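You operate a simulated robot arm through the tools that you are given. There is no shell and no other tool. Be economical: measure what you need, move in short steps, check, and stop when the job is done.

Carry out the task below with a simulated robot arm. There is one attempt and no reset: what you move stays moved.

TASK
Unpack the purple coil on to the black table and set the case's bay back to 1.
Fine: pull the red pin and open the latch; leave the lid shut, latched and pinned.
Where things are to end (x, y in the base frame): purple coil within 0.06 m of [1.07, 0.02].
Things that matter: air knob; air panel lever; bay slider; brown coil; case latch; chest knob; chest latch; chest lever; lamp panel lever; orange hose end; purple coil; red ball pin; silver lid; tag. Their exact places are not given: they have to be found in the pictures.

The check looks at the end state, three seconds after you hand in, the way a careful person would. Anything else that was tipped, shoved, dropped, spilled or broken makes it a failure. A push-on lid holds only when it is set on centred and level and pressed home; a screw cap is set on level and turned clockwise until tight.

THE ROBOT
A 6-joint arm with a four-finger gripper on a trunk, on a base that drives. Base frame: it is fixed to the floor where the robot stands at the start and does not move with it; the origin is under the middle of the robot, x ahead of it, y to its left, z up. Lengths are in m, angles in degrees, forces in N, time in s.
Its first joint turns from -166.0 to 166.0 degrees. Places, roughly: air knob [1.7, 0.5, 1.4]; air panel lever [1.6, 0.5, 1.6]; bay slider [0.8, 0.1, 1]; brown coil [1.25, 0.5, 1.5]; case latch [0.8, -0.1, 1]; chest knob [1.7, 0, 1]; chest latch [1.5, -0.1, 1.1]; chest lever [1.7, 0.1, 1.1]; lamp panel lever [1, 0.5, 1]; orange hose end [1.75, 0.25, 1.25]; red ball pin [0.9, -0.2, 0.9]; silver lid [0.7, 0, 1]; top of the black table [1.1, 0.2, 0.8]; vent lever [1.8, 0.5, 1.5]; white knob [1.1, 0.5, 1]. Payload 3.67 kg.
Tool frame: the origin (TCP) lies between the finger pads and is the grasp point; the fingertips stand 0.028 m ahead of it; z points along the fingers, y is the line along which they close. The gripper opens to 0.112 m. The gripper's body begins 0.073 m behind the TCP.
Orientation is that of the tool frame in the base frame, as a unit quaternion [x, y, z, w]. With the fingers straight down and closing along the base's y, the tool's x points along the base's -x, its y along +y and its z along -z.

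THE INTERFACE
- The arm moves only by the tool servo_tool. Its argument "targets" is a list of rows, each an object of numbers (a shift or turn left out is 0, a gripper value left out holds the last): "x", "y", "z": the shift along the tool's x, y, z in m; "ax", "ay", "az": the turn, a rotation vector about the tool's x, y, z in degrees. In form: [{"x": .., "y": .., "z": .., "ax": .., "ay": .., "az": ..}, ...]. A call has 1 to 20 rows; each row shifts and turns the commanded pose from where the row before left it, along the tool's axes as they then stand. "claw" is the closure, from 0 (fully open) to 1 (shut), set as the call begins (left out, the last holds). A row lasts 0.2 s, in which the tool goes at most 0.05 m and 8.6 degrees; a call with a longer step from one row to the next is refused whole, and so is a gripper value outside its range. Where a pose cannot be reached the arm comes as near as it can. A force on the tool above 50 N (or 10 N above the force at the start of the call, whichever is more), or a blocked arm, ends the call early, and 0.2 s more pass. The fingers move at their own pace and stop on an object; they squeeze with about 30 N. The grip force told is the motor's: it shows also when the fingers shut on nothing. Time passes only in rows, and 0.2 s behind the last, so rows that do not move let the fingers close. The reply holds the time, the measured pose of the TCP, the force on the tool along the base axes, the opening and the grip force, in the units named above and with some noise, with the torque about the TCP (base axes, N m) and any sound that the robot's microphone picked up.
- Cameras (640 x 400 px; columns grow to the right, rows downward): "scene" is now at [0.112, 0.2226, 1.3537]; the picture's right is [0.11, -0.99, 0.00], its down [-0.34, -0.04, -0.94] and it looks along [0.93, 0.11, -0.34] (base axes); focal length 214 px, centre (320, 200). "wrist" rides on the gripper at [0.06, -0.018, -0.104] in the tool frame; the picture's right is [0.29, 0.96, 0.00], its down [-0.80, 0.24, -0.55] and it looks along [-0.53, 0.16, 0.83] (tool axes); focal length 234 px, centre (320, 200).
- camera(camera): a new picture of that camera. It takes no simulated time.
- base_move(legs): drives the robot by 1 to 6 legs, each [ahead, left, turn to the left] in m, m and degrees, along the robot's own axes; the way and the turn of a leg run together, so that a leg with both is an arc; at most 1.5 m and 180 degrees a leg. The arm and the cameras ride along, it lands a little off, and it stops where it bumps. It gives what a move gives.
- aim_head(pan, tilt): turns the head with the scene camera to pan (to the left, within 143 degrees either way) and tilt (down, from -29 to 69), counted from straight ahead of the robot. It gives what a move gives.
- probe_pixels(camera, pixels): for up to 12 pixels [column, row] of the newest picture of that camera ("zoom" is the newest enlarged one), the place [x, y, z] in the base frame of the surface seen there, good to about 0.003 m. It takes no simulated time.
- zoom(camera, box): a new picture of the part [left, top, right, bottom] of that camera's present view, enlarged. It takes no simulated time.
- close_job(): hands the job in; it is judged then, once.

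Keep the steps short. Do not move on a guess: measure, check each grasp and each placing, and mend mistakes. In all there are 80 turns and 48 pictures (those below and enlarged ones count). Leave the gripper open and the arm clear of the work at the hand-in unless told otherwise, and finish with a single line.

The tools are called after "Emit:" as name(argument=value, ...) on one line, values as JSON. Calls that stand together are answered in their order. servo_tool: Moves the arm, as the interface text tells. Its arguments: {"type":"object","properties":{"targets":{"type":"array","items":{"type":"object","properties":{"x":{"type":"number"},"y":{"type":"number"},"z":{"type":"number"},"ax":{"type":"number"},"ay":{"type":"number"},"az":{"type":"number"}}}},"claw":{"type":"number"}},"required":["targets"]} The other tools are called the same way: base_move (legs) drives the base; aim_head (pan, tilt) turns the head that bears the scene camera; camera (camera) takes a picture; probe_pixels (camera, pixels) gives the place of the surface under pixels of a picture; zoom (camera, box) takes an enlarged picture of a part of a camera's view; close_job () hands the job in.

At the start:

```text
time: 0.0
position: [0.6117, -0.1226, 1.4259]
tcp_rot: [0.0, 1.0, 0.0, -0.001]
ft_force: [0.0, -0.2, 0.4]
wrist_torque: [0.02, -0.02, -0.02]
gripper_width: 0.1123
grasp_force: 0.2
robot x, y, heading: [-0.0022, -0.0008, 0.2]
head pan, tilt: [6.5, 20.1]
```

scene: 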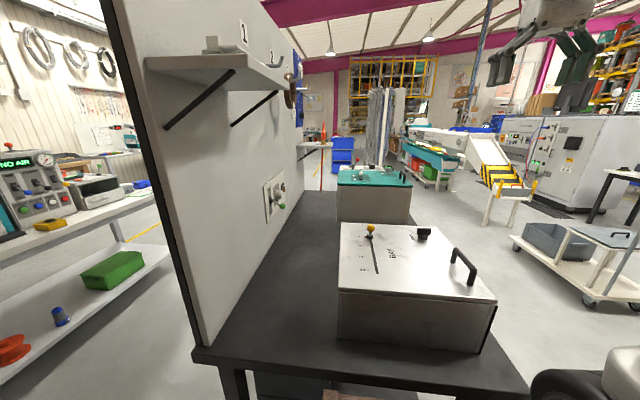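
wrist: 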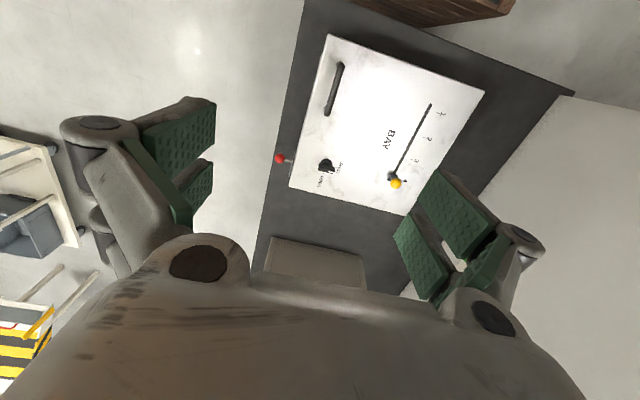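

I see the silver case with the yellow bay slider, the black latch knob and the red pin on its right side. I'll enlarge both views to read the details.

Emit:
zoom(camera="wrist", box=[260, 20, 500, 230])

Emit:
zoom(camera="scene", box=[320, 200, 510, 360])

```text
1.90 times, centred on (380, 125) of wrist
```

zoom: 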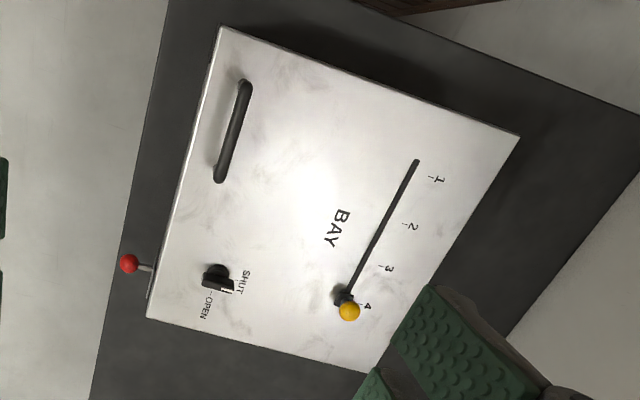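

```text
2.50 times, centred on (415, 280) of scene
```

zoom: 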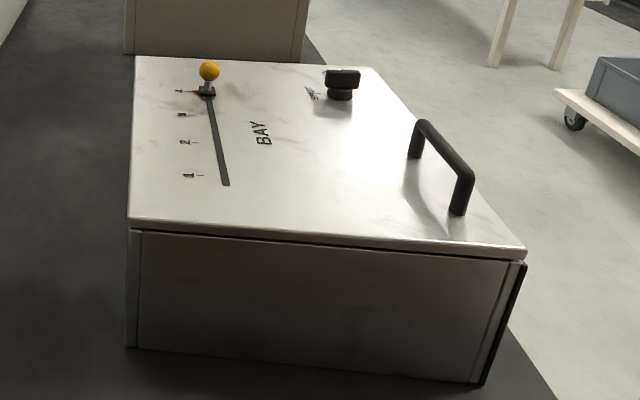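

The slider stands at 4 and the latch at SHUT. Now I'll measure the features on the wrist zoom... the newest zoom is the scene one, so I use that and the wrist picture.

Emit:
probe_pixels(camera="zoom", pixels=[[209, 70], [207, 93], [226, 184], [341, 78], [340, 96], [422, 125], [462, 175], [415, 158], [130, 222], [522, 252], [136, 58], [372, 68]])

Emit:
probe_pixels(camera="wrist", pixels=[[280, 158], [288, 161], [397, 183], [430, 105], [325, 165], [340, 65], [328, 113], [331, 36], [484, 92], [290, 188], [404, 214], [300, 265]])

Emit:
zoom(camera="scene", box=[180, 0, 420, 240])

```text
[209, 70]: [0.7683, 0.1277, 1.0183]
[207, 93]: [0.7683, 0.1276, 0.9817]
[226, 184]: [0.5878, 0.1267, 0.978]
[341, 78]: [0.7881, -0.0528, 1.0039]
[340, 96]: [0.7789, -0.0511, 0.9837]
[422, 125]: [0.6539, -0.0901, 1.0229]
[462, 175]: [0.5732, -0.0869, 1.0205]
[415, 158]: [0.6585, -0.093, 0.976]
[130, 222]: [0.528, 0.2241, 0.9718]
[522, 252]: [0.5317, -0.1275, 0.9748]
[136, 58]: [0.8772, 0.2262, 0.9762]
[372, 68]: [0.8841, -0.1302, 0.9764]
```

```text
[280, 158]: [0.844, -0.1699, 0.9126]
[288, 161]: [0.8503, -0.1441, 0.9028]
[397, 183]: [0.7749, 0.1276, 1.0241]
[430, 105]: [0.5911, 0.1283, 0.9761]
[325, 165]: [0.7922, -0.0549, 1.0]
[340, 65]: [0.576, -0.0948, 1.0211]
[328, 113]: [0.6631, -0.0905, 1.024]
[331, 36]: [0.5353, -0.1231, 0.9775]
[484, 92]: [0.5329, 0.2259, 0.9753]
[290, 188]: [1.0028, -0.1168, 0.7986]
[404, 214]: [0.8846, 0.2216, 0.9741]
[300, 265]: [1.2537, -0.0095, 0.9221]
```

```text
1.67 times, centred on (300, 120) of scene
```

zoom: 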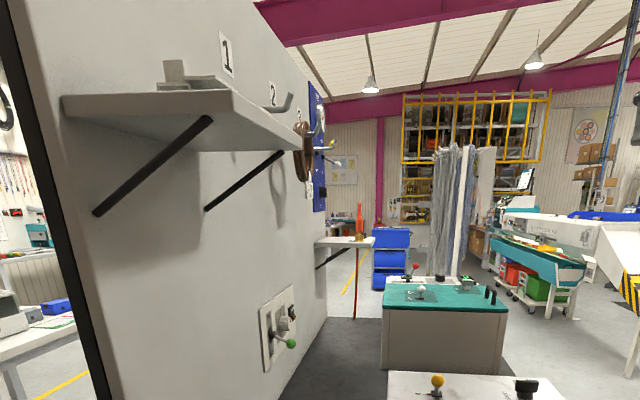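

The pin's ball is near (0.844, -0.17, 0.905), to be gripped from above with the fingers closing along x. I'll turn the tool -90° about its axis and bring it over there, still high, then look.

Emit:
servo_tool(targets=[{"az": -8.18, "z": 0.018}, {"az": -8.18, "z": 0.018}, {"az": -8.18, "z": 0.018}, {"az": -8.18, "z": 0.018}, {"az": -8.18, "z": 0.018}, {"az": -8.18, "z": 0.018}, {"az": -8.18, "z": 0.018}, {"az": -8.18, "z": 0.018}, {"az": -8.18, "z": 0.018}, {"az": -8.18, "z": 0.018}, {"az": -8.2, "z": 0.018}, {"x": 0.009, "y": -0.04}, {"x": 0.009, "y": -0.04}, {"x": 0.009, "y": -0.04}, {"x": 0.009, "y": -0.04}, {"x": 0.006, "y": -0.04}, {"x": 0.005, "y": -0.034}, {}])

Emit:
camera(camera="wrist")

Emit:
camera(camera="scene")

```text
time: 3.8
position: [0.8483, -0.1704, 1.2279]
tcp_rot: [0.708, -0.707, 0.0, 0.0]
ft_force: [-0.3, -0.2, 0.0]
wrist_torque: [0.02, 0.02, -0.03]
gripper_width: 0.1119
grasp_force: 0.1
robot x, y, heading: [-0.0004, 0.001, -0.1]
head pan, tilt: [6.5, 20.1]
```

```text
42 pictures are left
```

wrist: 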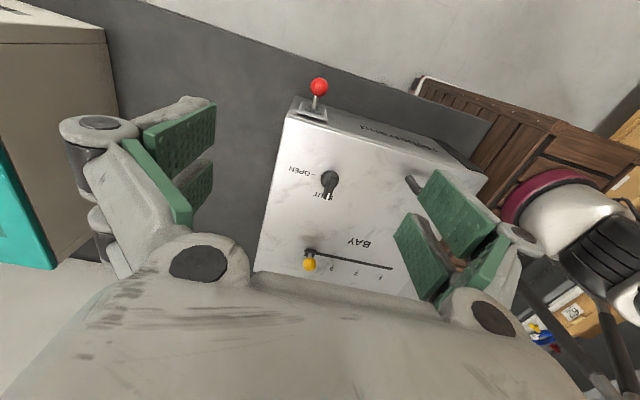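

```text
41 pictures are left
```

scene: 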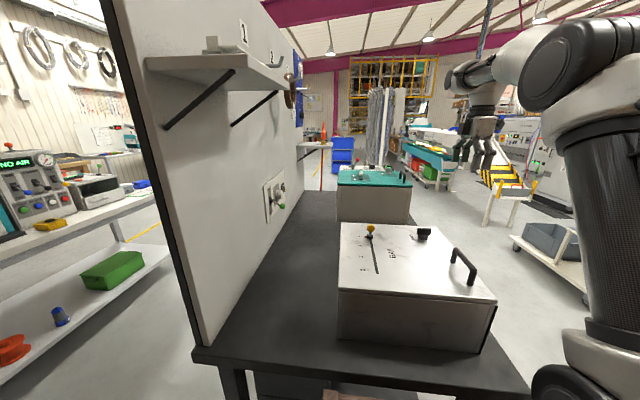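

There is lettering on the -y face of the case. I'll enlarge it and the pin, then measure.

Emit:
zoom(camera="wrist", box=[270, 60, 500, 204])

Emit:
probe_pixels(camera="wrist", pixels=[[319, 87], [319, 80], [315, 102], [313, 110], [330, 182], [300, 103]])

```text
2.78 times, centred on (385, 132) of wrist
```

zoom: 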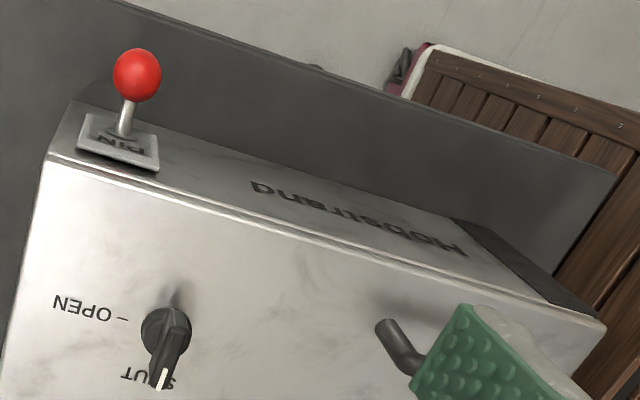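

```text
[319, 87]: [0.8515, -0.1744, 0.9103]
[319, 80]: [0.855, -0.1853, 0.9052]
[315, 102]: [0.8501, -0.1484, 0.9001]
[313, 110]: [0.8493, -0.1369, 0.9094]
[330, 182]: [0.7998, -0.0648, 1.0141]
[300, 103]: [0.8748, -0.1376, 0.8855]
```

The pin's ball centre is about (0.851, -0.174, 0.899). I'll descend onto it with the gripper open.

Emit:
servo_tool(targets=[{"x": 0.0035, "y": -0.003, "z": 0.04}, {"z": 0.04}, {"z": 0.04}, {"z": 0.04}, {"z": 0.04}, {"z": 0.04}, {"z": 0.03}, {"z": 0.03}, {"z": 0.02}, {"z": 0.008}, {}], claw=0.3)

Emit:
camera(camera="wrist")

```text
time: 6.2
position: [0.8486, -0.174, 0.9005]
tcp_rot: [-0.707, 0.707, -0.001, 0.001]
ft_force: [0.1, 0.2, -0.1]
wrist_torque: [-0.01, 0.0, 0.03]
gripper_width: 0.0785
grasp_force: 0.0
robot x, y, heading: [0.0028, -0.0004, 0.3]
head pan, tilt: [6.5, 20.1]
```

```text
39 pictures are left
```

wrist: 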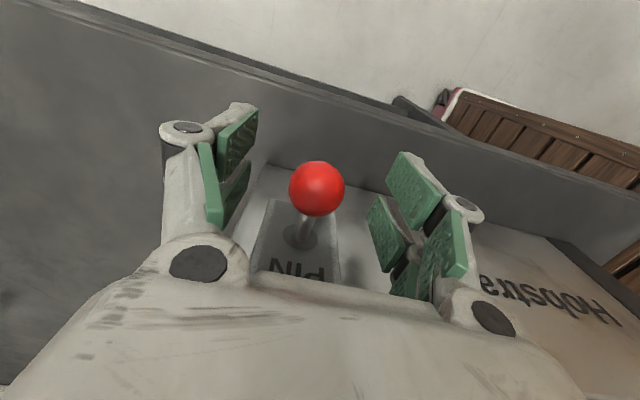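

The ball sits between the fingers at pixel (317,188). I'll measure its place before closing.

Emit:
probe_pixels(camera="wrist", pixels=[[317, 188], [317, 165], [317, 212], [292, 188], [342, 188], [306, 228], [300, 240], [240, 160], [395, 190]])

```text
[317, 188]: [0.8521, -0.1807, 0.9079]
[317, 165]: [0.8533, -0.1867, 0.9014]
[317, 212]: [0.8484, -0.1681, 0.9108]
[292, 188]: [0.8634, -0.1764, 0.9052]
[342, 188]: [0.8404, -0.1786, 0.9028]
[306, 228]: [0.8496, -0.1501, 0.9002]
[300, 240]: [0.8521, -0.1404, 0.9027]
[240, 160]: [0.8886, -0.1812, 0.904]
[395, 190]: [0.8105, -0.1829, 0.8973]
```

Ball centre ≈ (0.851, -0.175, 0.898), which matches the TCP. I'll close on it.

Emit:
servo_tool(targets=[{"z": 0.002}, {}, {}], claw=1)

```text
time: 7.0
position: [0.8504, -0.1738, 0.8958]
tcp_rot: [-0.706, 0.708, -0.001, 0.0]
ft_force: [9.2, -0.9, -3.6]
wrist_torque: [-0.11, -0.04, -0.05]
gripper_width: 0.0263
grasp_force: 45.3
robot x, y, heading: [0.0011, 0.0018, -0.1]
head pan, tilt: [6.5, 20.1]
```

The fingers hold the ball (opening 0.026). I'll pull straight out along -y.

Emit:
servo_tool(targets=[{"x": 0.01}, {"x": 0.015}, {"x": 0.02}, {"x": 0.02}, {"x": 0.02}, {}])

Emit:
camera(camera="wrist")

```text
time: 7.8
position: [0.8507, -0.2051, 0.8978]
tcp_rot: [0.709, -0.705, -0.002, -0.002]
ft_force: [2.5, 20.3, -0.8]
wrist_torque: [0.5, 0.01, 0.03]
gripper_width: 0.0264
grasp_force: 44.5
robot x, y, heading: [-0.0015, 0.0056, 0.1]
head pan, tilt: [6.5, 20.1]
stopped in row 4: the force on the tool passed its limit at 61 N (the readings are from after the stop); the commanded pose is now the measured one
```

```text
38 pictures are left
```

wrist: 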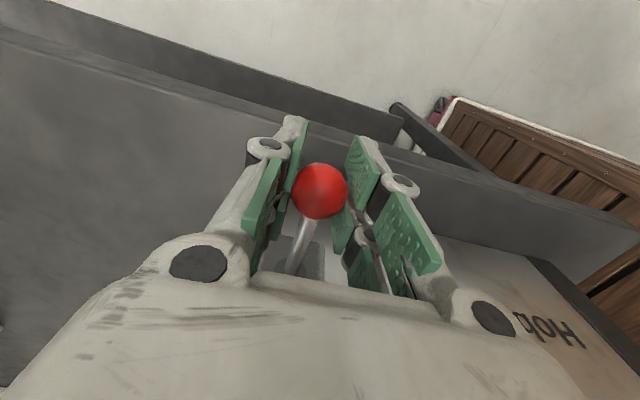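

The pin slid out 31 mm and came to a stop, so it seems captive. I'll open the fingers and see whether it stays out.

Emit:
servo_tool(targets=[{}, {}, {}], claw=0.3)

Emit:
camera(camera="wrist")

```text
time: 8.6
position: [0.8506, -0.2076, 0.8975]
tcp_rot: [0.708, -0.706, -0.002, -0.001]
ft_force: [-0.1, -0.7, 0.5]
wrist_torque: [0.02, -0.01, -0.01]
gripper_width: 0.0785
grasp_force: 0.0
robot x, y, heading: [0.0007, 0.0019, -0.2]
head pan, tilt: [6.5, 20.1]
```

```text
37 pictures are left
```

wrist: 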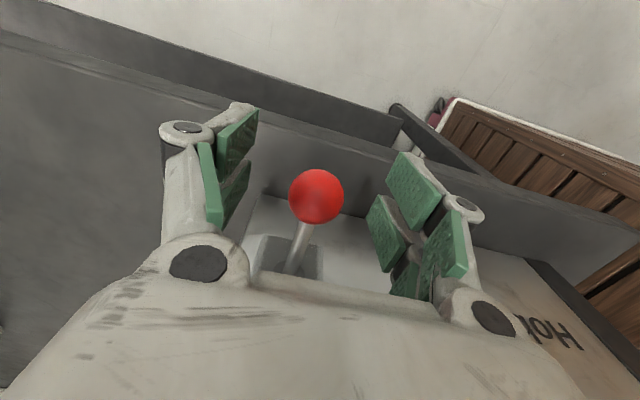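

The pin stays pulled. Next I rise and go over the latch near (0.79, -0.055).

Emit:
servo_tool(targets=[{"z": -0.04}, {"z": -0.05}, {"z": -0.05}, {"z": -0.04}, {"z": -0.02}, {"x": -0.04, "y": 0.015}, {"x": -0.04, "y": 0.02}, {"x": -0.04, "y": 0.02}, {"x": -0.03}, {}])

Emit:
camera(camera="wrist")

```text
time: 10.8
position: [0.7951, -0.0623, 1.1001]
tcp_rot: [0.708, -0.706, -0.002, -0.002]
ft_force: [0.9, 0.3, -0.6]
wrist_torque: [0.0, 0.01, 0.01]
gripper_width: 0.0786
grasp_force: 0.1
robot x, y, heading: [-0.0008, -0.0004, 0.2]
head pan, tilt: [6.5, 20.1]
```

```text
36 pictures are left
```

wrist: 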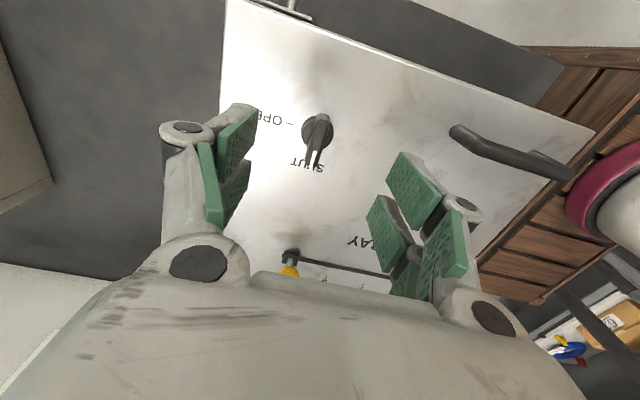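

Emit:
zoom(camera="wrist", box=[240, 80, 400, 180])

Emit:
probe_pixels(camera="wrist", pixels=[[318, 120], [318, 135], [315, 150], [313, 162], [308, 125], [330, 130], [310, 153], [319, 153], [338, 145], [450, 135], [560, 170]])

```text
4.00 times, centred on (320, 130) of wrist
```

zoom: 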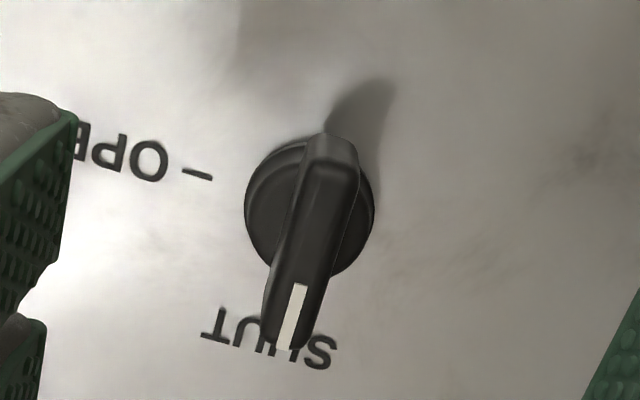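

```text
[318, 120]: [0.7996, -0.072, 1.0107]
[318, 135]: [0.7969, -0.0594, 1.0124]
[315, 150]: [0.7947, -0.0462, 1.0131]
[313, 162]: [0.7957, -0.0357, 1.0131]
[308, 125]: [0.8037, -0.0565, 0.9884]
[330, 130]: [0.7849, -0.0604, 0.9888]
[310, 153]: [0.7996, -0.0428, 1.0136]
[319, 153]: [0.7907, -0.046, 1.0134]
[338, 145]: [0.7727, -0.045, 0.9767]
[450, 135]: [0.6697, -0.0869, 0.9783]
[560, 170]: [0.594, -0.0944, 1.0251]
```

The latch's bar runs along y around (0.796, -0.056) with its top at 1.013; the round base lies below 0.989. I'll lower to TCP z 1.020 and grip the bar.

Emit:
servo_tool(targets=[{"x": -0.006, "y": -0.001, "z": 0.03}, {"z": 0.03}, {"z": 0.02}, {}])

Emit:
servo_tool(targets=[{}, {}, {}], claw=1)

```text
time: 11.8
position: [0.7946, -0.0542, 1.017]
tcp_rot: [0.709, -0.706, -0.002, -0.001]
ft_force: [0.0, 0.5, 0.1]
wrist_torque: [-0.02, -0.02, 0.02]
gripper_width: 0.0785
grasp_force: 0.1
robot x, y, heading: [-0.0013, -0.0002, 0.2]
head pan, tilt: [6.5, 20.1]
```

```text
time: 12.6
position: [0.7965, -0.0553, 1.0175]
tcp_rot: [0.709, -0.706, -0.002, -0.001]
ft_force: [-4.1, 0.5, -0.5]
wrist_torque: [-0.24, 0.13, -0.06]
gripper_width: 0.0116
grasp_force: 44.9
robot x, y, heading: [-0.0037, -0.0017, -0.1]
head pan, tilt: [6.5, 20.1]
```

The bar is gripped (0.0116 m). SHUT points to +y and OPEN to +x, so I turn 90° clockwise seen from above (+az).

Emit:
servo_tool(targets=[{"az": 7.5}, {"az": 7.5}, {"az": 7.5}, {"az": 7.5}, {"az": 7.5}, {"az": 7.5}, {"az": 7.5}, {"az": 7.5}, {"az": 7.5}, {"az": 7.5}, {"az": 7.5}, {"az": 7.5}, {}])

Emit:
servo_tool(targets=[{}, {}, {"z": -0.04}, {"z": -0.04}, {"z": -0.04}, {}], claw=0.3)

Emit:
camera(camera="wrist")

```text
time: 15.4
position: [0.7962, -0.0522, 1.0193]
tcp_rot: [-0.001, 1.0, 0.003, 0.0]
ft_force: [-30.5, 13.7, -5.9]
wrist_torque: [0.35, 1.02, -0.08]
gripper_width: 0.0119
grasp_force: 44.8
robot x, y, heading: [0.0, 0.0019, 0.3]
head pan, tilt: [6.5, 20.1]
```

```text
time: 16.8
position: [0.7993, -0.0531, 1.1378]
tcp_rot: [-0.001, 1.0, 0.003, -0.001]
ft_force: [0.7, 0.4, -0.4]
wrist_torque: [-0.02, 0.01, 0.0]
gripper_width: 0.0782
grasp_force: 0.1
robot x, y, heading: [-0.003, 0.0018, -0.0]
head pan, tilt: [6.5, 20.1]
```

```text
34 pictures are left
```

wrist: 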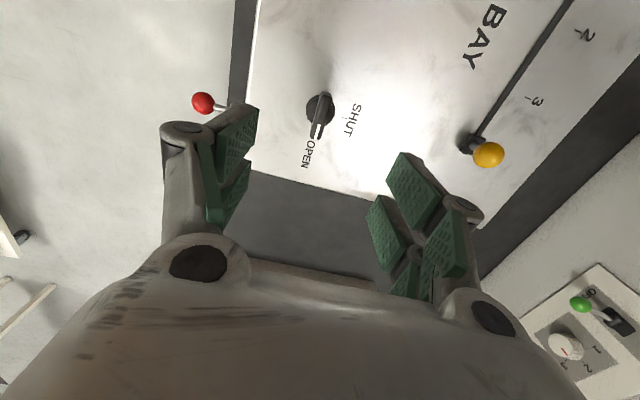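

The latch pointer now points to OPEN. Next I go over the handle (bar along x at y≈-0.09, x 0.575–0.66) with the fingers closing along y.

Emit:
servo_tool(targets=[{"x": 0.04, "y": -0.01}, {"x": 0.04, "y": -0.01}, {"x": 0.04, "y": -0.01}, {"x": 0.04, "y": -0.007}, {"x": 0.022}, {}])

Emit:
camera(camera="wrist")

```text
time: 18.2
position: [0.6134, -0.0904, 1.1374]
tcp_rot: [-0.002, 1.0, 0.003, 0.0]
ft_force: [0.3, 0.6, 0.1]
wrist_torque: [-0.01, 0.0, -0.01]
gripper_width: 0.0784
grasp_force: 0.1
robot x, y, heading: [0.0006, 0.004, 0.2]
head pan, tilt: [6.5, 20.1]
```

```text
33 pictures are left
```

wrist: 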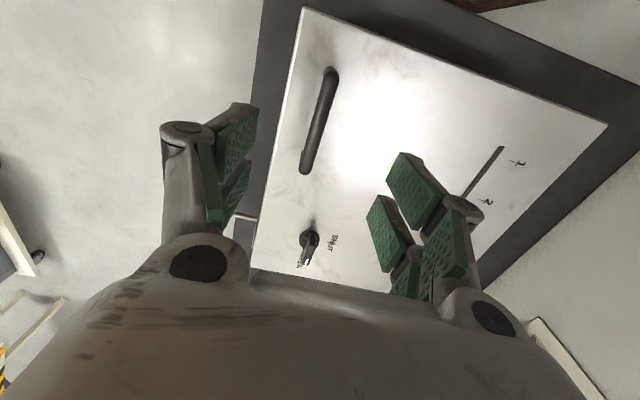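

Emit:
probe_pixels(camera="wrist", pixels=[[321, 110], [315, 130], [330, 80], [308, 155], [311, 135], [326, 135], [290, 140], [309, 237], [303, 262]])

```text
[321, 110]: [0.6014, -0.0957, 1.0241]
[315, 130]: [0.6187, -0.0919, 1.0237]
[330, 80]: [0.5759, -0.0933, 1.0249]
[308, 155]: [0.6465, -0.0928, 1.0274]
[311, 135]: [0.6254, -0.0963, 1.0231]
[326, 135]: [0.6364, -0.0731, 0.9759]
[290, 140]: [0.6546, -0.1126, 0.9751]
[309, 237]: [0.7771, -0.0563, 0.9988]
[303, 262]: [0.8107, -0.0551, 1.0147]
```

The bar's centre is about (0.613, -0.093, 1.018). I'll go down to TCP z≈1.014 and close on it.

Emit:
servo_tool(targets=[{"y": -0.002, "z": 0.04}, {"z": 0.04}, {"z": 0.03}, {"z": 0.013}, {}])

Emit:
servo_tool(targets=[{}, {}, {}], claw=1)

```text
time: 19.4
position: [0.6147, -0.0907, 1.0161]
tcp_rot: [-0.002, 1.0, 0.003, 0.001]
ft_force: [0.1, 0.6, 0.3]
wrist_torque: [-0.01, -0.01, -0.01]
gripper_width: 0.0783
grasp_force: 0.0
robot x, y, heading: [0.0013, 0.0003, 0.3]
head pan, tilt: [6.5, 20.1]
```

```text
time: 20.2
position: [0.6131, -0.0925, 1.0146]
tcp_rot: [-0.001, 1.0, 0.003, 0.0]
ft_force: [0.4, -7.7, -1.9]
wrist_torque: [-0.03, -0.32, -0.45]
gripper_width: 0.0125
grasp_force: 45.3
robot x, y, heading: [-0.0012, -0.0025, 0.2]
head pan, tilt: [6.5, 20.1]
```

The handle is held (0.0125 m). I'll try a first 10° of lift along the hinge arc (hinge on the +y edge).

Emit:
servo_tool(targets=[{"y": 0.0035, "z": -0.018}, {"y": 0.0045, "z": -0.018}, {"y": 0.006, "z": -0.018}, {}])

Emit:
camera(camera="scene")

```text
time: 21.2
position: [0.6133, -0.0793, 1.0699]
tcp_rot: [-0.001, 1.0, 0.003, -0.001]
ft_force: [2.7, 0.4, -4.0]
wrist_torque: [0.02, -0.69, -0.55]
gripper_width: 0.0124
grasp_force: 44.8
robot x, y, heading: [0.0042, -0.0025, 0.1]
head pan, tilt: [6.5, 20.1]
```

```text
32 pictures are left
```

scene: 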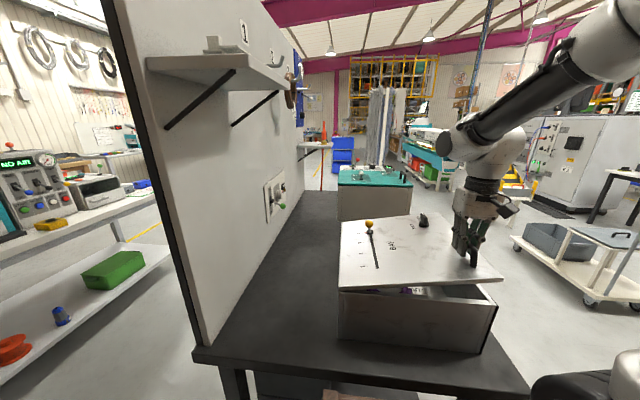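

The lid swings up and something purple shows inside. I'll continue along the arc to about 55°.

Emit:
servo_tool(targets=[{"y": 0.0105, "z": -0.0257}, {"y": 0.0126, "z": -0.0247}, {"y": 0.0148, "z": -0.0235}, {"y": 0.0167, "z": -0.0221}, {"y": 0.0186, "z": -0.0206}, {"y": 0.0203, "z": -0.0189}, {"y": 0.0219, "z": -0.017}, {"y": 0.0233, "z": -0.0151}, {"y": 0.0245, "z": -0.013}, {}])

Emit:
camera(camera="scene")

```text
time: 23.4
position: [0.6116, 0.0821, 1.2531]
tcp_rot: [-0.002, 1.0, 0.003, 0.001]
ft_force: [9.3, -14.7, 25.7]
wrist_torque: [0.05, -0.48, -0.63]
gripper_width: 0.0124
grasp_force: 44.9
robot x, y, heading: [0.0009, 0.0045, -0.2]
head pan, tilt: [6.5, 20.1]
```

```text
31 pictures are left
```

scene: 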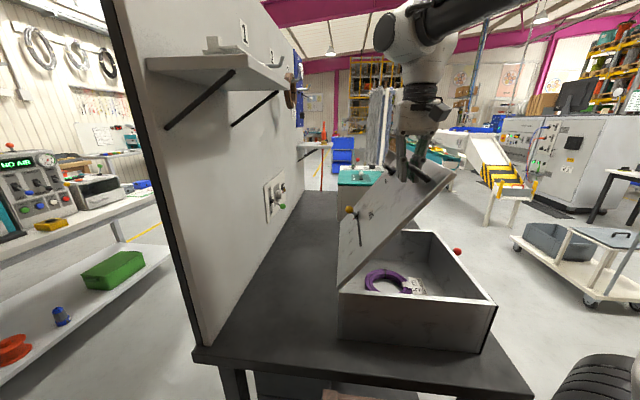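

A purple coil with a tag-like piece lies in the case. Before I open further, I'll measure the wall and the shelf so the hand clears them.

Emit:
probe_pixels(camera="scene", pixels=[[146, 60], [205, 60], [240, 68], [296, 90], [250, 90], [210, 250], [270, 190], [350, 211], [345, 280], [430, 165], [453, 172], [384, 285]])

Emit:
zoom(camera="scene", box=[330, 140, 510, 310])

```text
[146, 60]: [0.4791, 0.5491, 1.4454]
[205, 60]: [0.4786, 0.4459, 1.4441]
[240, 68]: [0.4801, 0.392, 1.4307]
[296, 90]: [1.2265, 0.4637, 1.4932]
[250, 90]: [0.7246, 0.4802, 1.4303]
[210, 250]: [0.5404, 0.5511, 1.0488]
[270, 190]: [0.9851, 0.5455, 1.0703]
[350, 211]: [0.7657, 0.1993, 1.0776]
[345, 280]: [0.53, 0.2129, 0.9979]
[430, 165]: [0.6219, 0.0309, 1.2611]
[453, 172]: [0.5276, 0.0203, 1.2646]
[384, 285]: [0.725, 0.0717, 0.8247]
```

```text
2.35 times, centred on (420, 225) of scene
```

zoom: 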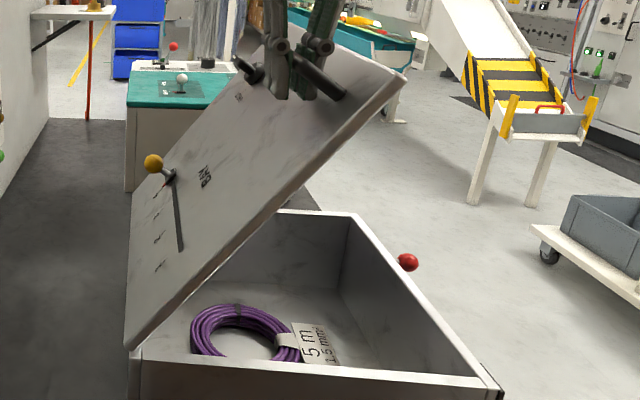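

The shelf edge is at y≈0.375 (z≥1.43), so the hand at y≤0.28 is clear. I'll continue to about 85° with a slightly corrected radius.

Emit:
servo_tool(targets=[{"y": 0.0236, "z": -0.016}, {"y": 0.0264, "z": -0.0092}, {"y": 0.027, "z": -0.0069}, {"y": 0.0276, "z": -0.0044}, {"y": 0.0278, "z": -0.0021}, {"y": 0.0279, "z": 0.0004}, {}])

Emit:
camera(camera="scene")

```text
time: 25.0
position: [0.6112, 0.2463, 1.2903]
tcp_rot: [-0.001, 1.0, 0.003, 0.0]
ft_force: [-14.4, -3.3, -20.7]
wrist_torque: [-0.01, -0.71, -0.57]
gripper_width: 0.0127
grasp_force: 44.9
robot x, y, heading: [-0.0012, 0.0017, -0.1]
head pan, tilt: [6.5, 20.1]
```

```text
29 pictures are left
```

scene: 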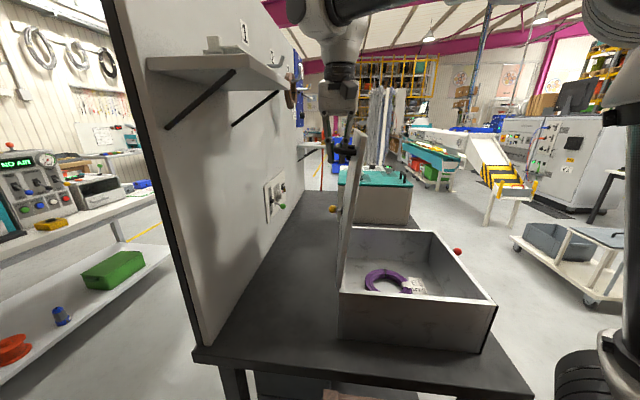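

The lid stands nearly upright and the hand is clear of the shelf. I'll push a little past vertical so it will rest open.

Emit:
servo_tool(targets=[{"y": 0.014, "z": 0.004}, {"y": 0.014, "z": 0.003}, {"y": 0.014, "z": 0.003}, {"y": 0.013, "z": 0.003}, {}])

Emit:
camera(camera="scene")

```text
time: 26.2
position: [0.6116, 0.2987, 1.2779]
tcp_rot: [-0.002, 1.0, 0.003, 0.001]
ft_force: [4.8, 7.9, 30.8]
wrist_torque: [-0.04, -0.16, -0.59]
gripper_width: 0.0122
grasp_force: 45.3
robot x, y, heading: [0.0001, 0.0024, 0.0]
head pan, tilt: [6.5, 20.1]
```

```text
28 pictures are left
```

scene: 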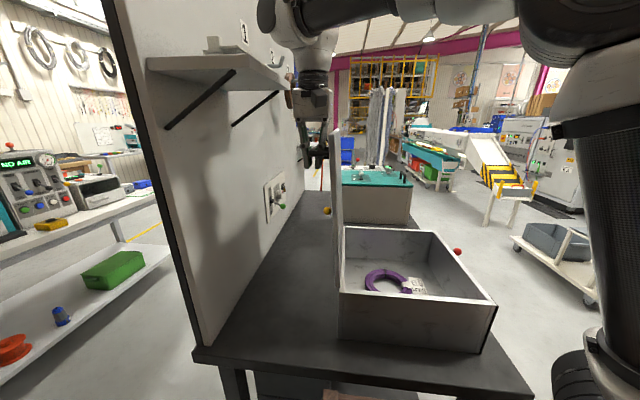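

The lid is past vertical. I'll open the fingers just a little (cage) and see whether the lid stays.

Emit:
servo_tool(targets=[{}, {}, {}, {}], claw=0.65)

Emit:
zoom(camera="scene", box=[260, 60, 440, 260])

```text
time: 27.2
position: [0.6116, 0.2999, 1.2764]
tcp_rot: [-0.001, 1.0, 0.003, 0.0]
ft_force: [0.4, 0.0, -0.2]
wrist_torque: [0.0, 0.01, 0.0]
gripper_width: 0.0393
grasp_force: 0.0
robot x, y, heading: [0.0026, -0.0024, 0.2]
head pan, tilt: [6.5, 20.1]
```

```text
2.00 times, centred on (350, 160) of scene
```

zoom: 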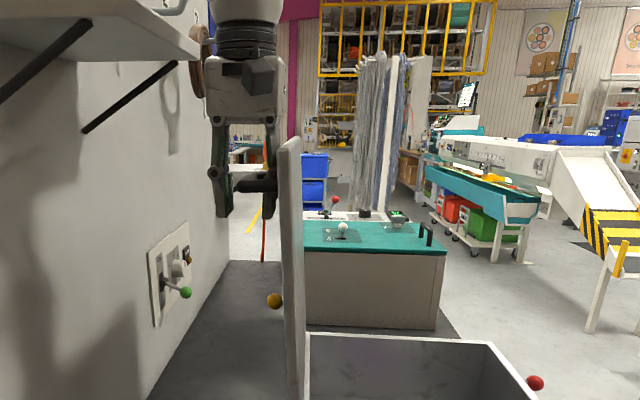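

No contact force and the lid stands by itself. I'll lift straight up off the handle and go over the case with a view of the coil.

Emit:
servo_tool(targets=[{"z": -0.03}, {"z": -0.04}, {"z": -0.04}, {"z": -0.02}, {"y": -0.03}, {"y": -0.04}, {"y": -0.04}, {"y": -0.04, "x": -0.02}, {"y": -0.04, "x": -0.02}, {"y": -0.03, "x": -0.03}, {"y": -0.02, "x": -0.03}, {}])

Emit:
camera(camera="wrist")

```text
time: 29.8
position: [0.7111, 0.052, 1.3968]
tcp_rot: [-0.001, 1.0, 0.002, 0.0]
ft_force: [0.1, 0.8, 0.5]
wrist_torque: [0.0, -0.02, 0.02]
gripper_width: 0.0395
grasp_force: 0.2
out of reach, approached as far as the arm can: row 4
robot x, y, heading: [-0.0007, 0.0029, 0.0]
head pan, tilt: [6.5, 20.1]
```

```text
26 pictures are left
```

wrist: 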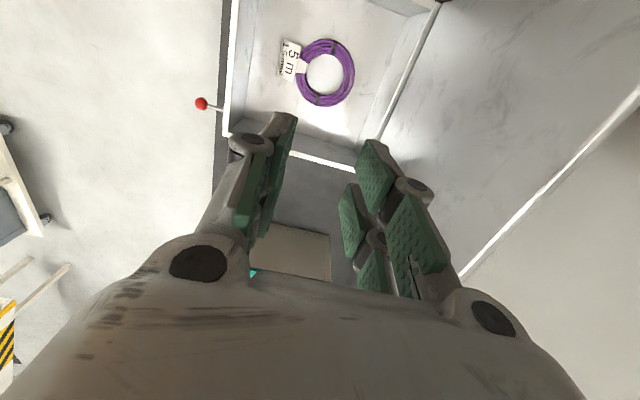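

Emit:
zoom(camera="wrist", box=[260, 20, 400, 120])

Emit:
probe_pixels(camera="wrist", pixels=[[347, 72], [331, 45], [310, 52], [320, 100], [324, 74], [288, 60], [305, 88], [290, 30], [308, 68], [229, 130], [355, 162]])

```text
4.00 times, centred on (330, 70) of wrist
```

zoom: 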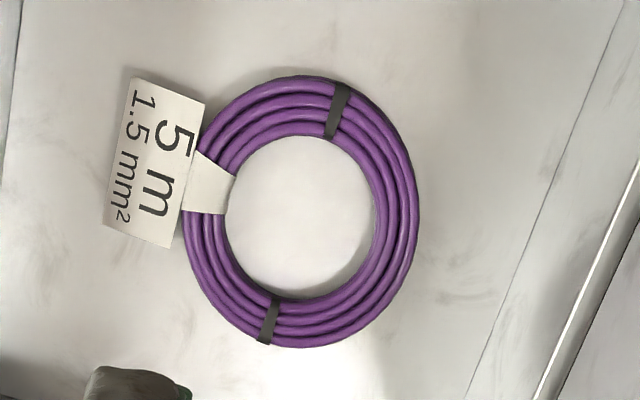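

```text
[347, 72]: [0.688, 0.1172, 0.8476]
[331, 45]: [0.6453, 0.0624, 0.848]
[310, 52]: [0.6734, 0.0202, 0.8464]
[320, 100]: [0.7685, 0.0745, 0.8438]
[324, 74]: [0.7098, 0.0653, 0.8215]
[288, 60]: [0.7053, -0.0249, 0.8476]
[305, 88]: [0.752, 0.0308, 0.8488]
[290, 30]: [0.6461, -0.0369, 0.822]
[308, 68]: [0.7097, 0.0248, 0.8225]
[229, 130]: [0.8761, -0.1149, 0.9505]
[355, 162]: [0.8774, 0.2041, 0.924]
```

The coil (with its tag) lies flat: ring centre ≈ (0.708, 0.064), top z 0.848, floor 0.822. I'll grip its near (-x) side with the fingers closing along x; first turn -90° and come over it for a closer look.

Emit:
servo_tool(targets=[{"az": -8.18, "z": 0.02}, {"az": -8.18, "z": 0.02}, {"az": -8.18, "z": 0.02}, {"az": -8.18, "z": 0.02}, {"az": -8.18, "z": 0.02}, {"az": -8.18, "z": 0.02}, {"az": -8.18, "z": 0.02}, {"az": -8.18, "z": 0.02}, {"az": -8.18, "z": 0.02}, {"az": -8.18, "z": 0.02}, {"az": -8.2, "z": 0.02}, {"x": -0.005, "y": 0.03, "z": 0.03}, {"x": -0.006, "y": 0.032, "z": 0.03}, {}], claw=0.4)

Emit:
camera(camera="wrist")

Emit:
aim_head(pan=0, tilt=60)

Emit:
camera(camera="scene")

```text
time: 32.8
position: [0.6482, 0.0667, 1.1171]
tcp_rot: [0.708, -0.706, -0.002, -0.002]
ft_force: [0.4, 0.1, -0.1]
wrist_torque: [-0.02, 0.03, 0.0]
gripper_width: 0.0674
grasp_force: 0.1
robot x, y, heading: [-0.0002, 0.002, 0.1]
head pan, tilt: [6.5, 20.1]
```

```text
24 pictures are left
```

wrist: 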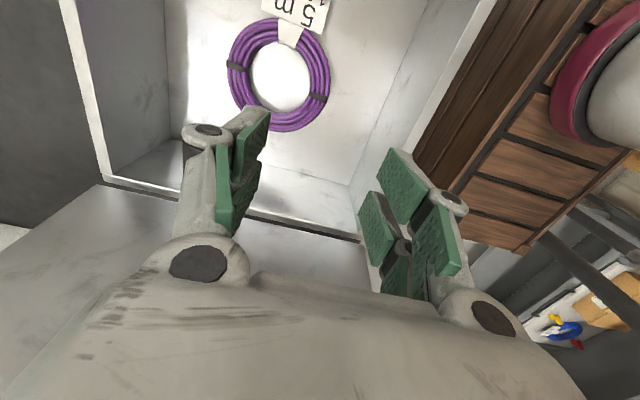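

```text
time: 33.9
position: [0.6472, 0.0658, 1.1186]
tcp_rot: [0.708, -0.706, -0.001, -0.002]
ft_force: [-0.7, -0.6, -0.7]
wrist_torque: [0.01, 0.02, -0.01]
gripper_width: 0.0671
grasp_force: 0.1
robot x, y, heading: [-0.0041, 0.0002, 0.1]
head pan, tilt: [0.0, 60.0]
```

```text
23 pictures are left
```

scene: 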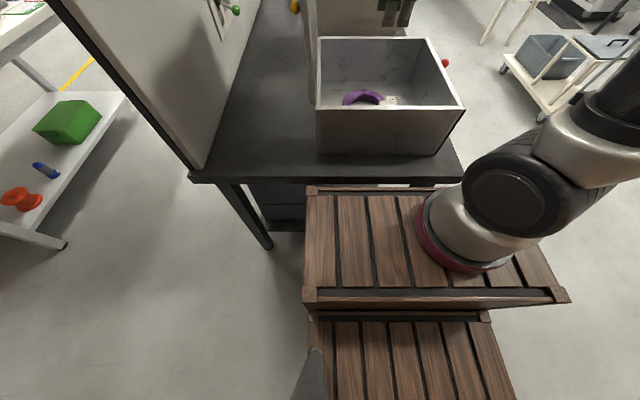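

I measure the ring's near side, and the gap between the crate-like base and the table.

Emit:
probe_pixels(camera="wrist", pixels=[[308, 74], [330, 74], [320, 60], [320, 95], [250, 70], [230, 70], [280, 122], [280, 80], [285, 25], [300, 50]])

Emit:
probe_pixels(camera="scene", pixels=[[375, 188], [330, 175], [430, 180], [310, 190], [250, 230], [435, 290], [395, 185]])

```text
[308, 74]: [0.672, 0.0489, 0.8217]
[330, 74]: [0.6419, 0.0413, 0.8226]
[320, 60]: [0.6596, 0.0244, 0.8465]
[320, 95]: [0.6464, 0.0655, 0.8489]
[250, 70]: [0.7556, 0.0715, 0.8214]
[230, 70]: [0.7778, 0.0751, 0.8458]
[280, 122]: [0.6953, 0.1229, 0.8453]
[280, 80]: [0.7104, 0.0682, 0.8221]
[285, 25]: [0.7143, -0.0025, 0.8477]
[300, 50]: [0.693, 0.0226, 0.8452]
```

```text
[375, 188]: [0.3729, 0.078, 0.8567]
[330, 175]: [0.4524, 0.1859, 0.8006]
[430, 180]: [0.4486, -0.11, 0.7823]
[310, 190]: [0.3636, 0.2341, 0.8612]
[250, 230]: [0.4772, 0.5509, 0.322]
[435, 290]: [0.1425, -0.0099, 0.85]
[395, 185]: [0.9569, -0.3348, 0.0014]
```

The ring's near side is at x≈0.648, y≈0.065, right under the TCP. I'll go straight down to z≈0.853 (tips 3 mm over the floor).

Emit:
servo_tool(targets=[{"z": 0.05}, {"z": 0.05}, {"z": 0.05}, {"z": 0.04}, {"z": 0.03}, {"z": 0.025}, {"z": 0.01}, {"z": 0.009}, {}])

Emit:
camera(camera="wrist")

```text
time: 35.9
position: [0.6478, 0.0684, 0.8524]
tcp_rot: [0.709, -0.706, -0.003, -0.001]
ft_force: [-0.1, 0.0, -0.4]
wrist_torque: [0.02, -0.01, 0.01]
gripper_width: 0.0673
grasp_force: 0.0
robot x, y, heading: [-0.0003, -0.0014, 0.2]
head pan, tilt: [0.0, 60.0]
```

```text
22 pictures are left
```

wrist: 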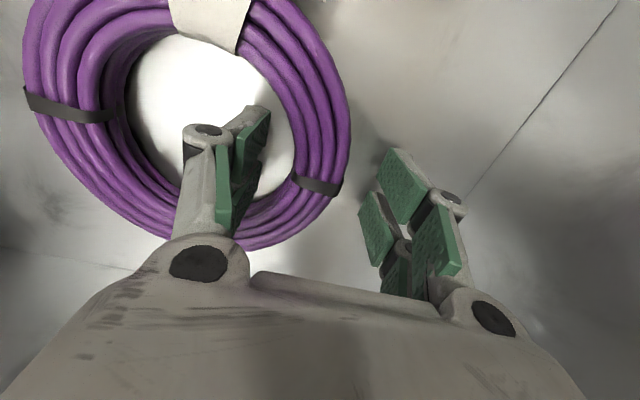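

The fingers straddle the ring (a black tie at pixel (318,186) between them). I'll close.

Emit:
servo_tool(targets=[{}, {}, {}], claw=1)

Emit:
servo_tool(targets=[{"z": -0.02}, {"z": -0.03}, {"z": -0.04}, {"z": -0.05}, {"z": -0.05}, {"z": -0.04}, {}])

Emit:
camera(camera="wrist")

```text
time: 36.7
position: [0.6481, 0.0697, 0.8536]
tcp_rot: [0.708, -0.706, -0.002, -0.002]
ft_force: [2.0, 1.3, 3.5]
wrist_torque: [-0.07, -0.15, 0.1]
gripper_width: 0.0348
grasp_force: 29.6
robot x, y, heading: [0.0013, -0.0012, 0.2]
head pan, tilt: [0.0, 60.0]
```

```text
time: 38.3
position: [0.646, 0.0656, 1.0857]
tcp_rot: [0.708, -0.706, -0.002, -0.003]
ft_force: [0.1, -0.6, 0.3]
wrist_torque: [0.01, 0.01, 0.03]
gripper_width: 0.0001
grasp_force: 30.1
robot x, y, heading: [-0.0018, 0.0018, -0.0]
head pan, tilt: [0.0, 60.0]
```

```text
21 pictures are left
```

wrist: 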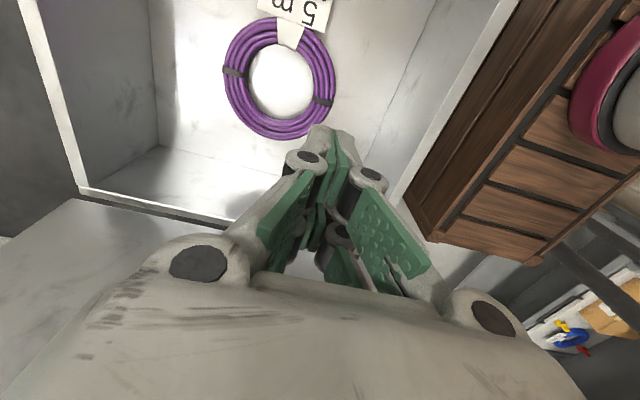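

The fingers slipped off the coil (opening now 0). I'll look closely at how the coil lies now.

Emit:
zoom(camera="wrist", box=[200, 0, 360, 150])

Emit:
probe_pixels(camera="zoom", pixels=[[480, 245], [460, 250], [520, 255], [535, 255], [500, 290], [420, 250], [260, 460], [300, 500], [130, 260], [320, 300], [480, 150]])

```text
2.67 times, centred on (280, 75) of wrist
```

zoom: 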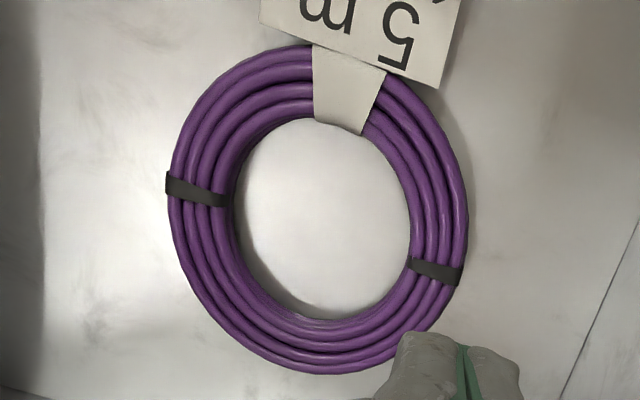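

```text
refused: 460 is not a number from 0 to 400
```

Emit:
probe_pixels(camera="zoom", pixels=[[405, 235], [412, 270], [435, 272], [460, 275], [468, 285], [225, 200], [168, 190], [330, 225], [345, 360], [345, 325], [300, 45], [440, 200]])

```text
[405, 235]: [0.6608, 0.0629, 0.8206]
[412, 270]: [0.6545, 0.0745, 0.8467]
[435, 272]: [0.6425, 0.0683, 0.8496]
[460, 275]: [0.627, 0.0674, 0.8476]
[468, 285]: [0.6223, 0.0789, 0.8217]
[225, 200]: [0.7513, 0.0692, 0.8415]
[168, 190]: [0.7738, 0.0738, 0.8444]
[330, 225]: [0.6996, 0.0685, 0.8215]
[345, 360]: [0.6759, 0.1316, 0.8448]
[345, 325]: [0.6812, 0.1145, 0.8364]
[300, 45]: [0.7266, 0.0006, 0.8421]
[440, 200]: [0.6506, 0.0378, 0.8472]
```

The ring's near section spans x 0.627–0.655 (centre 0.641), z 0.822–0.849. I'll retry a little lower (tips at the floor) and centred, then lift slowly.

Emit:
servo_tool(targets=[{"y": 0.005, "z": 0.03}, {"z": 0.04}, {"z": 0.05}, {"z": 0.05}, {"z": 0.03}, {"z": 0.02}, {"z": 0.01}, {"z": 0.006}, {}], claw=0.4)

Emit:
servo_tool(targets=[{}, {}, {}, {}, {}], claw=1)

Emit:
zoom(camera="wrist", box=[160, 60, 480, 260])

```text
time: 40.3
position: [0.6427, 0.0688, 0.8479]
tcp_rot: [0.708, -0.706, -0.003, -0.001]
ft_force: [-0.1, -0.8, 0.4]
wrist_torque: [-0.04, -0.01, 0.0]
gripper_width: 0.0674
grasp_force: 0.0
robot x, y, heading: [0.0015, 0.0007, 0.1]
head pan, tilt: [0.0, 60.0]
```

```text
time: 40.8
position: [0.6423, 0.0685, 0.8483]
tcp_rot: [0.708, -0.706, -0.001, -0.003]
ft_force: [-7.1, -0.9, 29.7]
wrist_torque: [-0.71, 0.66, 0.04]
gripper_width: 0.035
grasp_force: 45.1
robot x, y, heading: [-0.0037, -0.0001, 0.3]
head pan, tilt: [0.0, 60.0]
stopped in row 2: the force on the tool passed its limit at 62 N (the readings are from after the stop); the commanded pose is now the measured one
```

```text
2.00 times, centred on (320, 160) of wrist
```

zoom: 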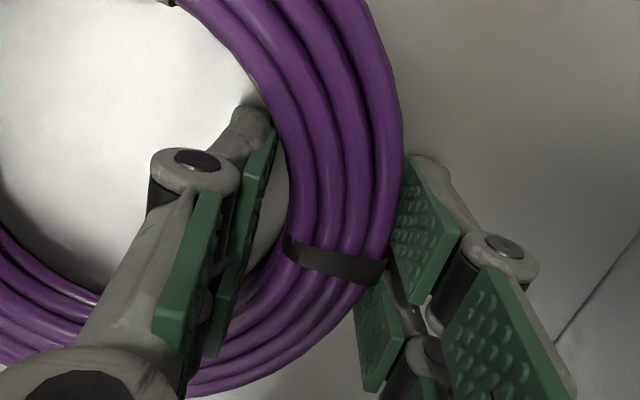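

Now it grips at 0.035 with 45 N (the tips touched the floor). I'll lift slowly.

Emit:
servo_tool(targets=[{"z": -0.004}, {"z": -0.006}, {"z": -0.01}, {"z": -0.01}, {"z": -0.015}, {}])

Emit:
camera(camera="wrist")

```text
time: 42.2
position: [0.642, 0.0699, 0.8933]
tcp_rot: [0.708, -0.706, -0.001, -0.002]
ft_force: [0.2, -0.1, -5.2]
wrist_torque: [-0.01, 0.26, 0.02]
gripper_width: 0.035
grasp_force: 29.9
robot x, y, heading: [0.0034, -0.002, 0.2]
head pan, tilt: [0.0, 60.0]
```

```text
18 pictures are left
```

wrist: 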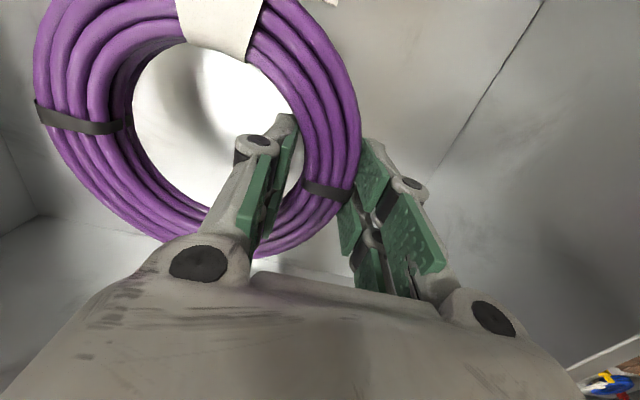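

The coil is lifted and held. I'll raise it gently out of the case.

Emit:
servo_tool(targets=[{"z": -0.012}, {"z": -0.016}, {"z": -0.018}, {"z": -0.018}, {"z": -0.018}, {"z": -0.018}, {"z": -0.018}, {"z": -0.018}, {"z": -0.016}, {"z": -0.012}, {"z": -0.006}, {}])

Emit:
camera(camera="wrist")

```text
time: 44.8
position: [0.643, 0.0674, 1.0624]
tcp_rot: [0.709, -0.706, -0.002, -0.002]
ft_force: [-0.9, -1.2, -5.3]
wrist_torque: [-0.01, 0.26, 0.02]
gripper_width: 0.0347
grasp_force: 29.4
robot x, y, heading: [-0.0008, -0.0019, -0.1]
head pan, tilt: [0.0, 60.0]
```

```text
17 pictures are left
```

wrist: 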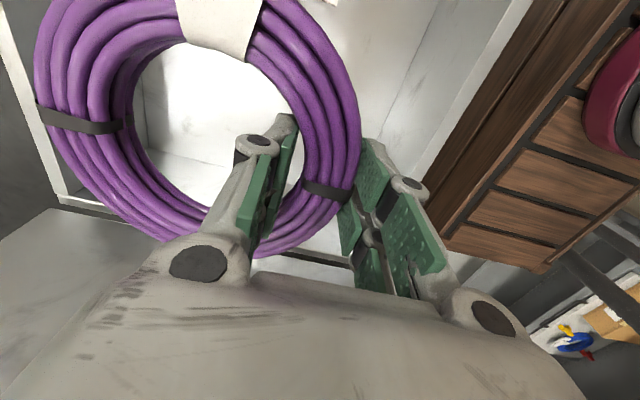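

Held level, weight ≈ 5 N. Now I carry it over the far wall toward x≈0.985, y≈0.023 at this height.

Emit:
servo_tool(targets=[{"y": -0.01, "x": 0.002}, {"y": -0.018, "x": 0.003}, {"y": -0.02, "x": 0.003}, {"y": -0.02, "x": 0.003}, {"y": -0.02, "x": 0.003}, {"y": -0.02, "x": 0.003}, {"y": -0.02, "x": 0.003}, {"y": -0.02, "x": 0.003}, {"y": -0.02, "x": 0.003}, {"y": -0.02, "x": 0.003}, {"y": -0.02, "x": 0.003}, {"y": -0.02, "x": 0.003}, {"y": -0.02, "x": 0.003}, {"y": -0.02, "x": 0.003}, {"y": -0.02, "x": 0.003}, {"y": -0.02}, {"y": -0.02}, {"y": -0.014}, {}])

Emit:
aim_head(pan=0, tilt=30)

Emit:
camera(camera="scene")

```text
time: 48.8
position: [0.9841, 0.0261, 1.0617]
tcp_rot: [0.709, -0.706, -0.003, -0.001]
ft_force: [-0.4, -0.2, -4.4]
wrist_torque: [0.02, 0.26, 0.0]
gripper_width: 0.0351
grasp_force: 29.5
robot x, y, heading: [-0.0004, 0.0031, 0.4]
head pan, tilt: [0.0, 60.0]
```

```text
time: 49.7
position: [0.9852, 0.0253, 1.0618]
tcp_rot: [0.708, -0.706, -0.002, -0.001]
ft_force: [-0.2, 0.1, -4.2]
wrist_torque: [-0.02, 0.27, -0.02]
gripper_width: 0.0349
grasp_force: 29.9
robot x, y, heading: [0.0028, 0.0036, 0.0]
head pan, tilt: [0.0, 30.0]
```

```text
16 pictures are left
```

scene: 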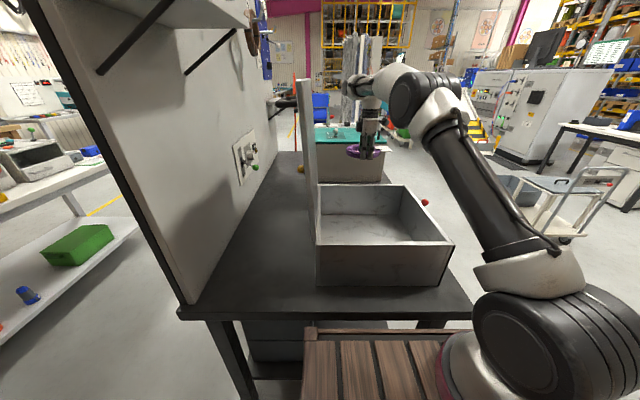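

The arm reaches it. I'll lower gently toward the table (top ≈ 0.80).

Emit:
servo_tool(targets=[{"z": 0.01}, {"z": 0.015, "y": -0.005}, {"z": 0.018, "y": -0.005}, {"z": 0.018, "x": 0.003}, {"z": 0.018}, {"z": 0.018}, {"z": 0.018}, {"z": 0.018}, {"z": 0.018}, {"z": 0.018}, {"z": 0.016}, {"z": 0.01}, {"z": 0.007}, {}])

Emit:
camera(camera="wrist")

```text
time: 52.7
position: [0.9937, 0.0223, 0.8602]
tcp_rot: [0.709, -0.705, -0.002, -0.002]
ft_force: [0.1, 0.2, -4.4]
wrist_torque: [0.02, 0.26, -0.01]
gripper_width: 0.0349
grasp_force: 29.4
robot x, y, heading: [-0.0023, 0.0012, 0.1]
head pan, tilt: [0.0, 30.0]
```

```text
15 pictures are left
```

wrist: 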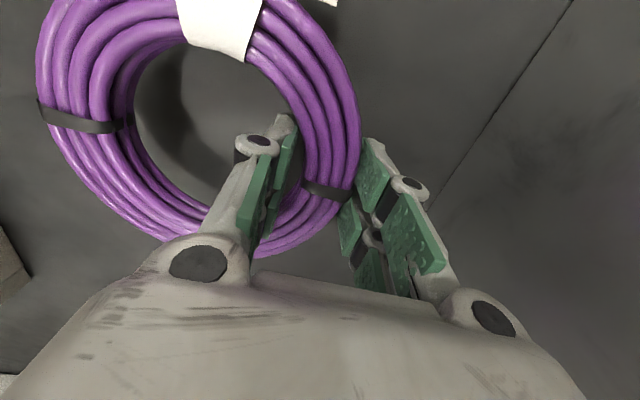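

Emit:
probe_pixels(camera="wrist", pixels=[[340, 120], [45, 90], [140, 220], [220, 60], [180, 110], [420, 100]])

Emit:
servo_tool(targets=[{"z": 0.01}, {"z": 0.008}, {"z": 0.005}, {"z": 0.003}, {}])

```text
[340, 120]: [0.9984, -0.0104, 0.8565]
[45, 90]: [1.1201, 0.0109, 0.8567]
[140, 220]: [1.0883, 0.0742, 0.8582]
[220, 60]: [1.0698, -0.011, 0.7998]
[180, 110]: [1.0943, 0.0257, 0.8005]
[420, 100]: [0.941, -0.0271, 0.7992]
```

```text
time: 53.9
position: [0.9934, 0.0226, 0.8347]
tcp_rot: [0.708, -0.706, -0.001, -0.002]
ft_force: [-0.9, 0.5, -4.0]
wrist_torque: [-0.01, 0.26, 0.01]
gripper_width: 0.0349
grasp_force: 29.7
robot x, y, heading: [-0.0015, 0.001, 0.2]
head pan, tilt: [0.0, 30.0]
```

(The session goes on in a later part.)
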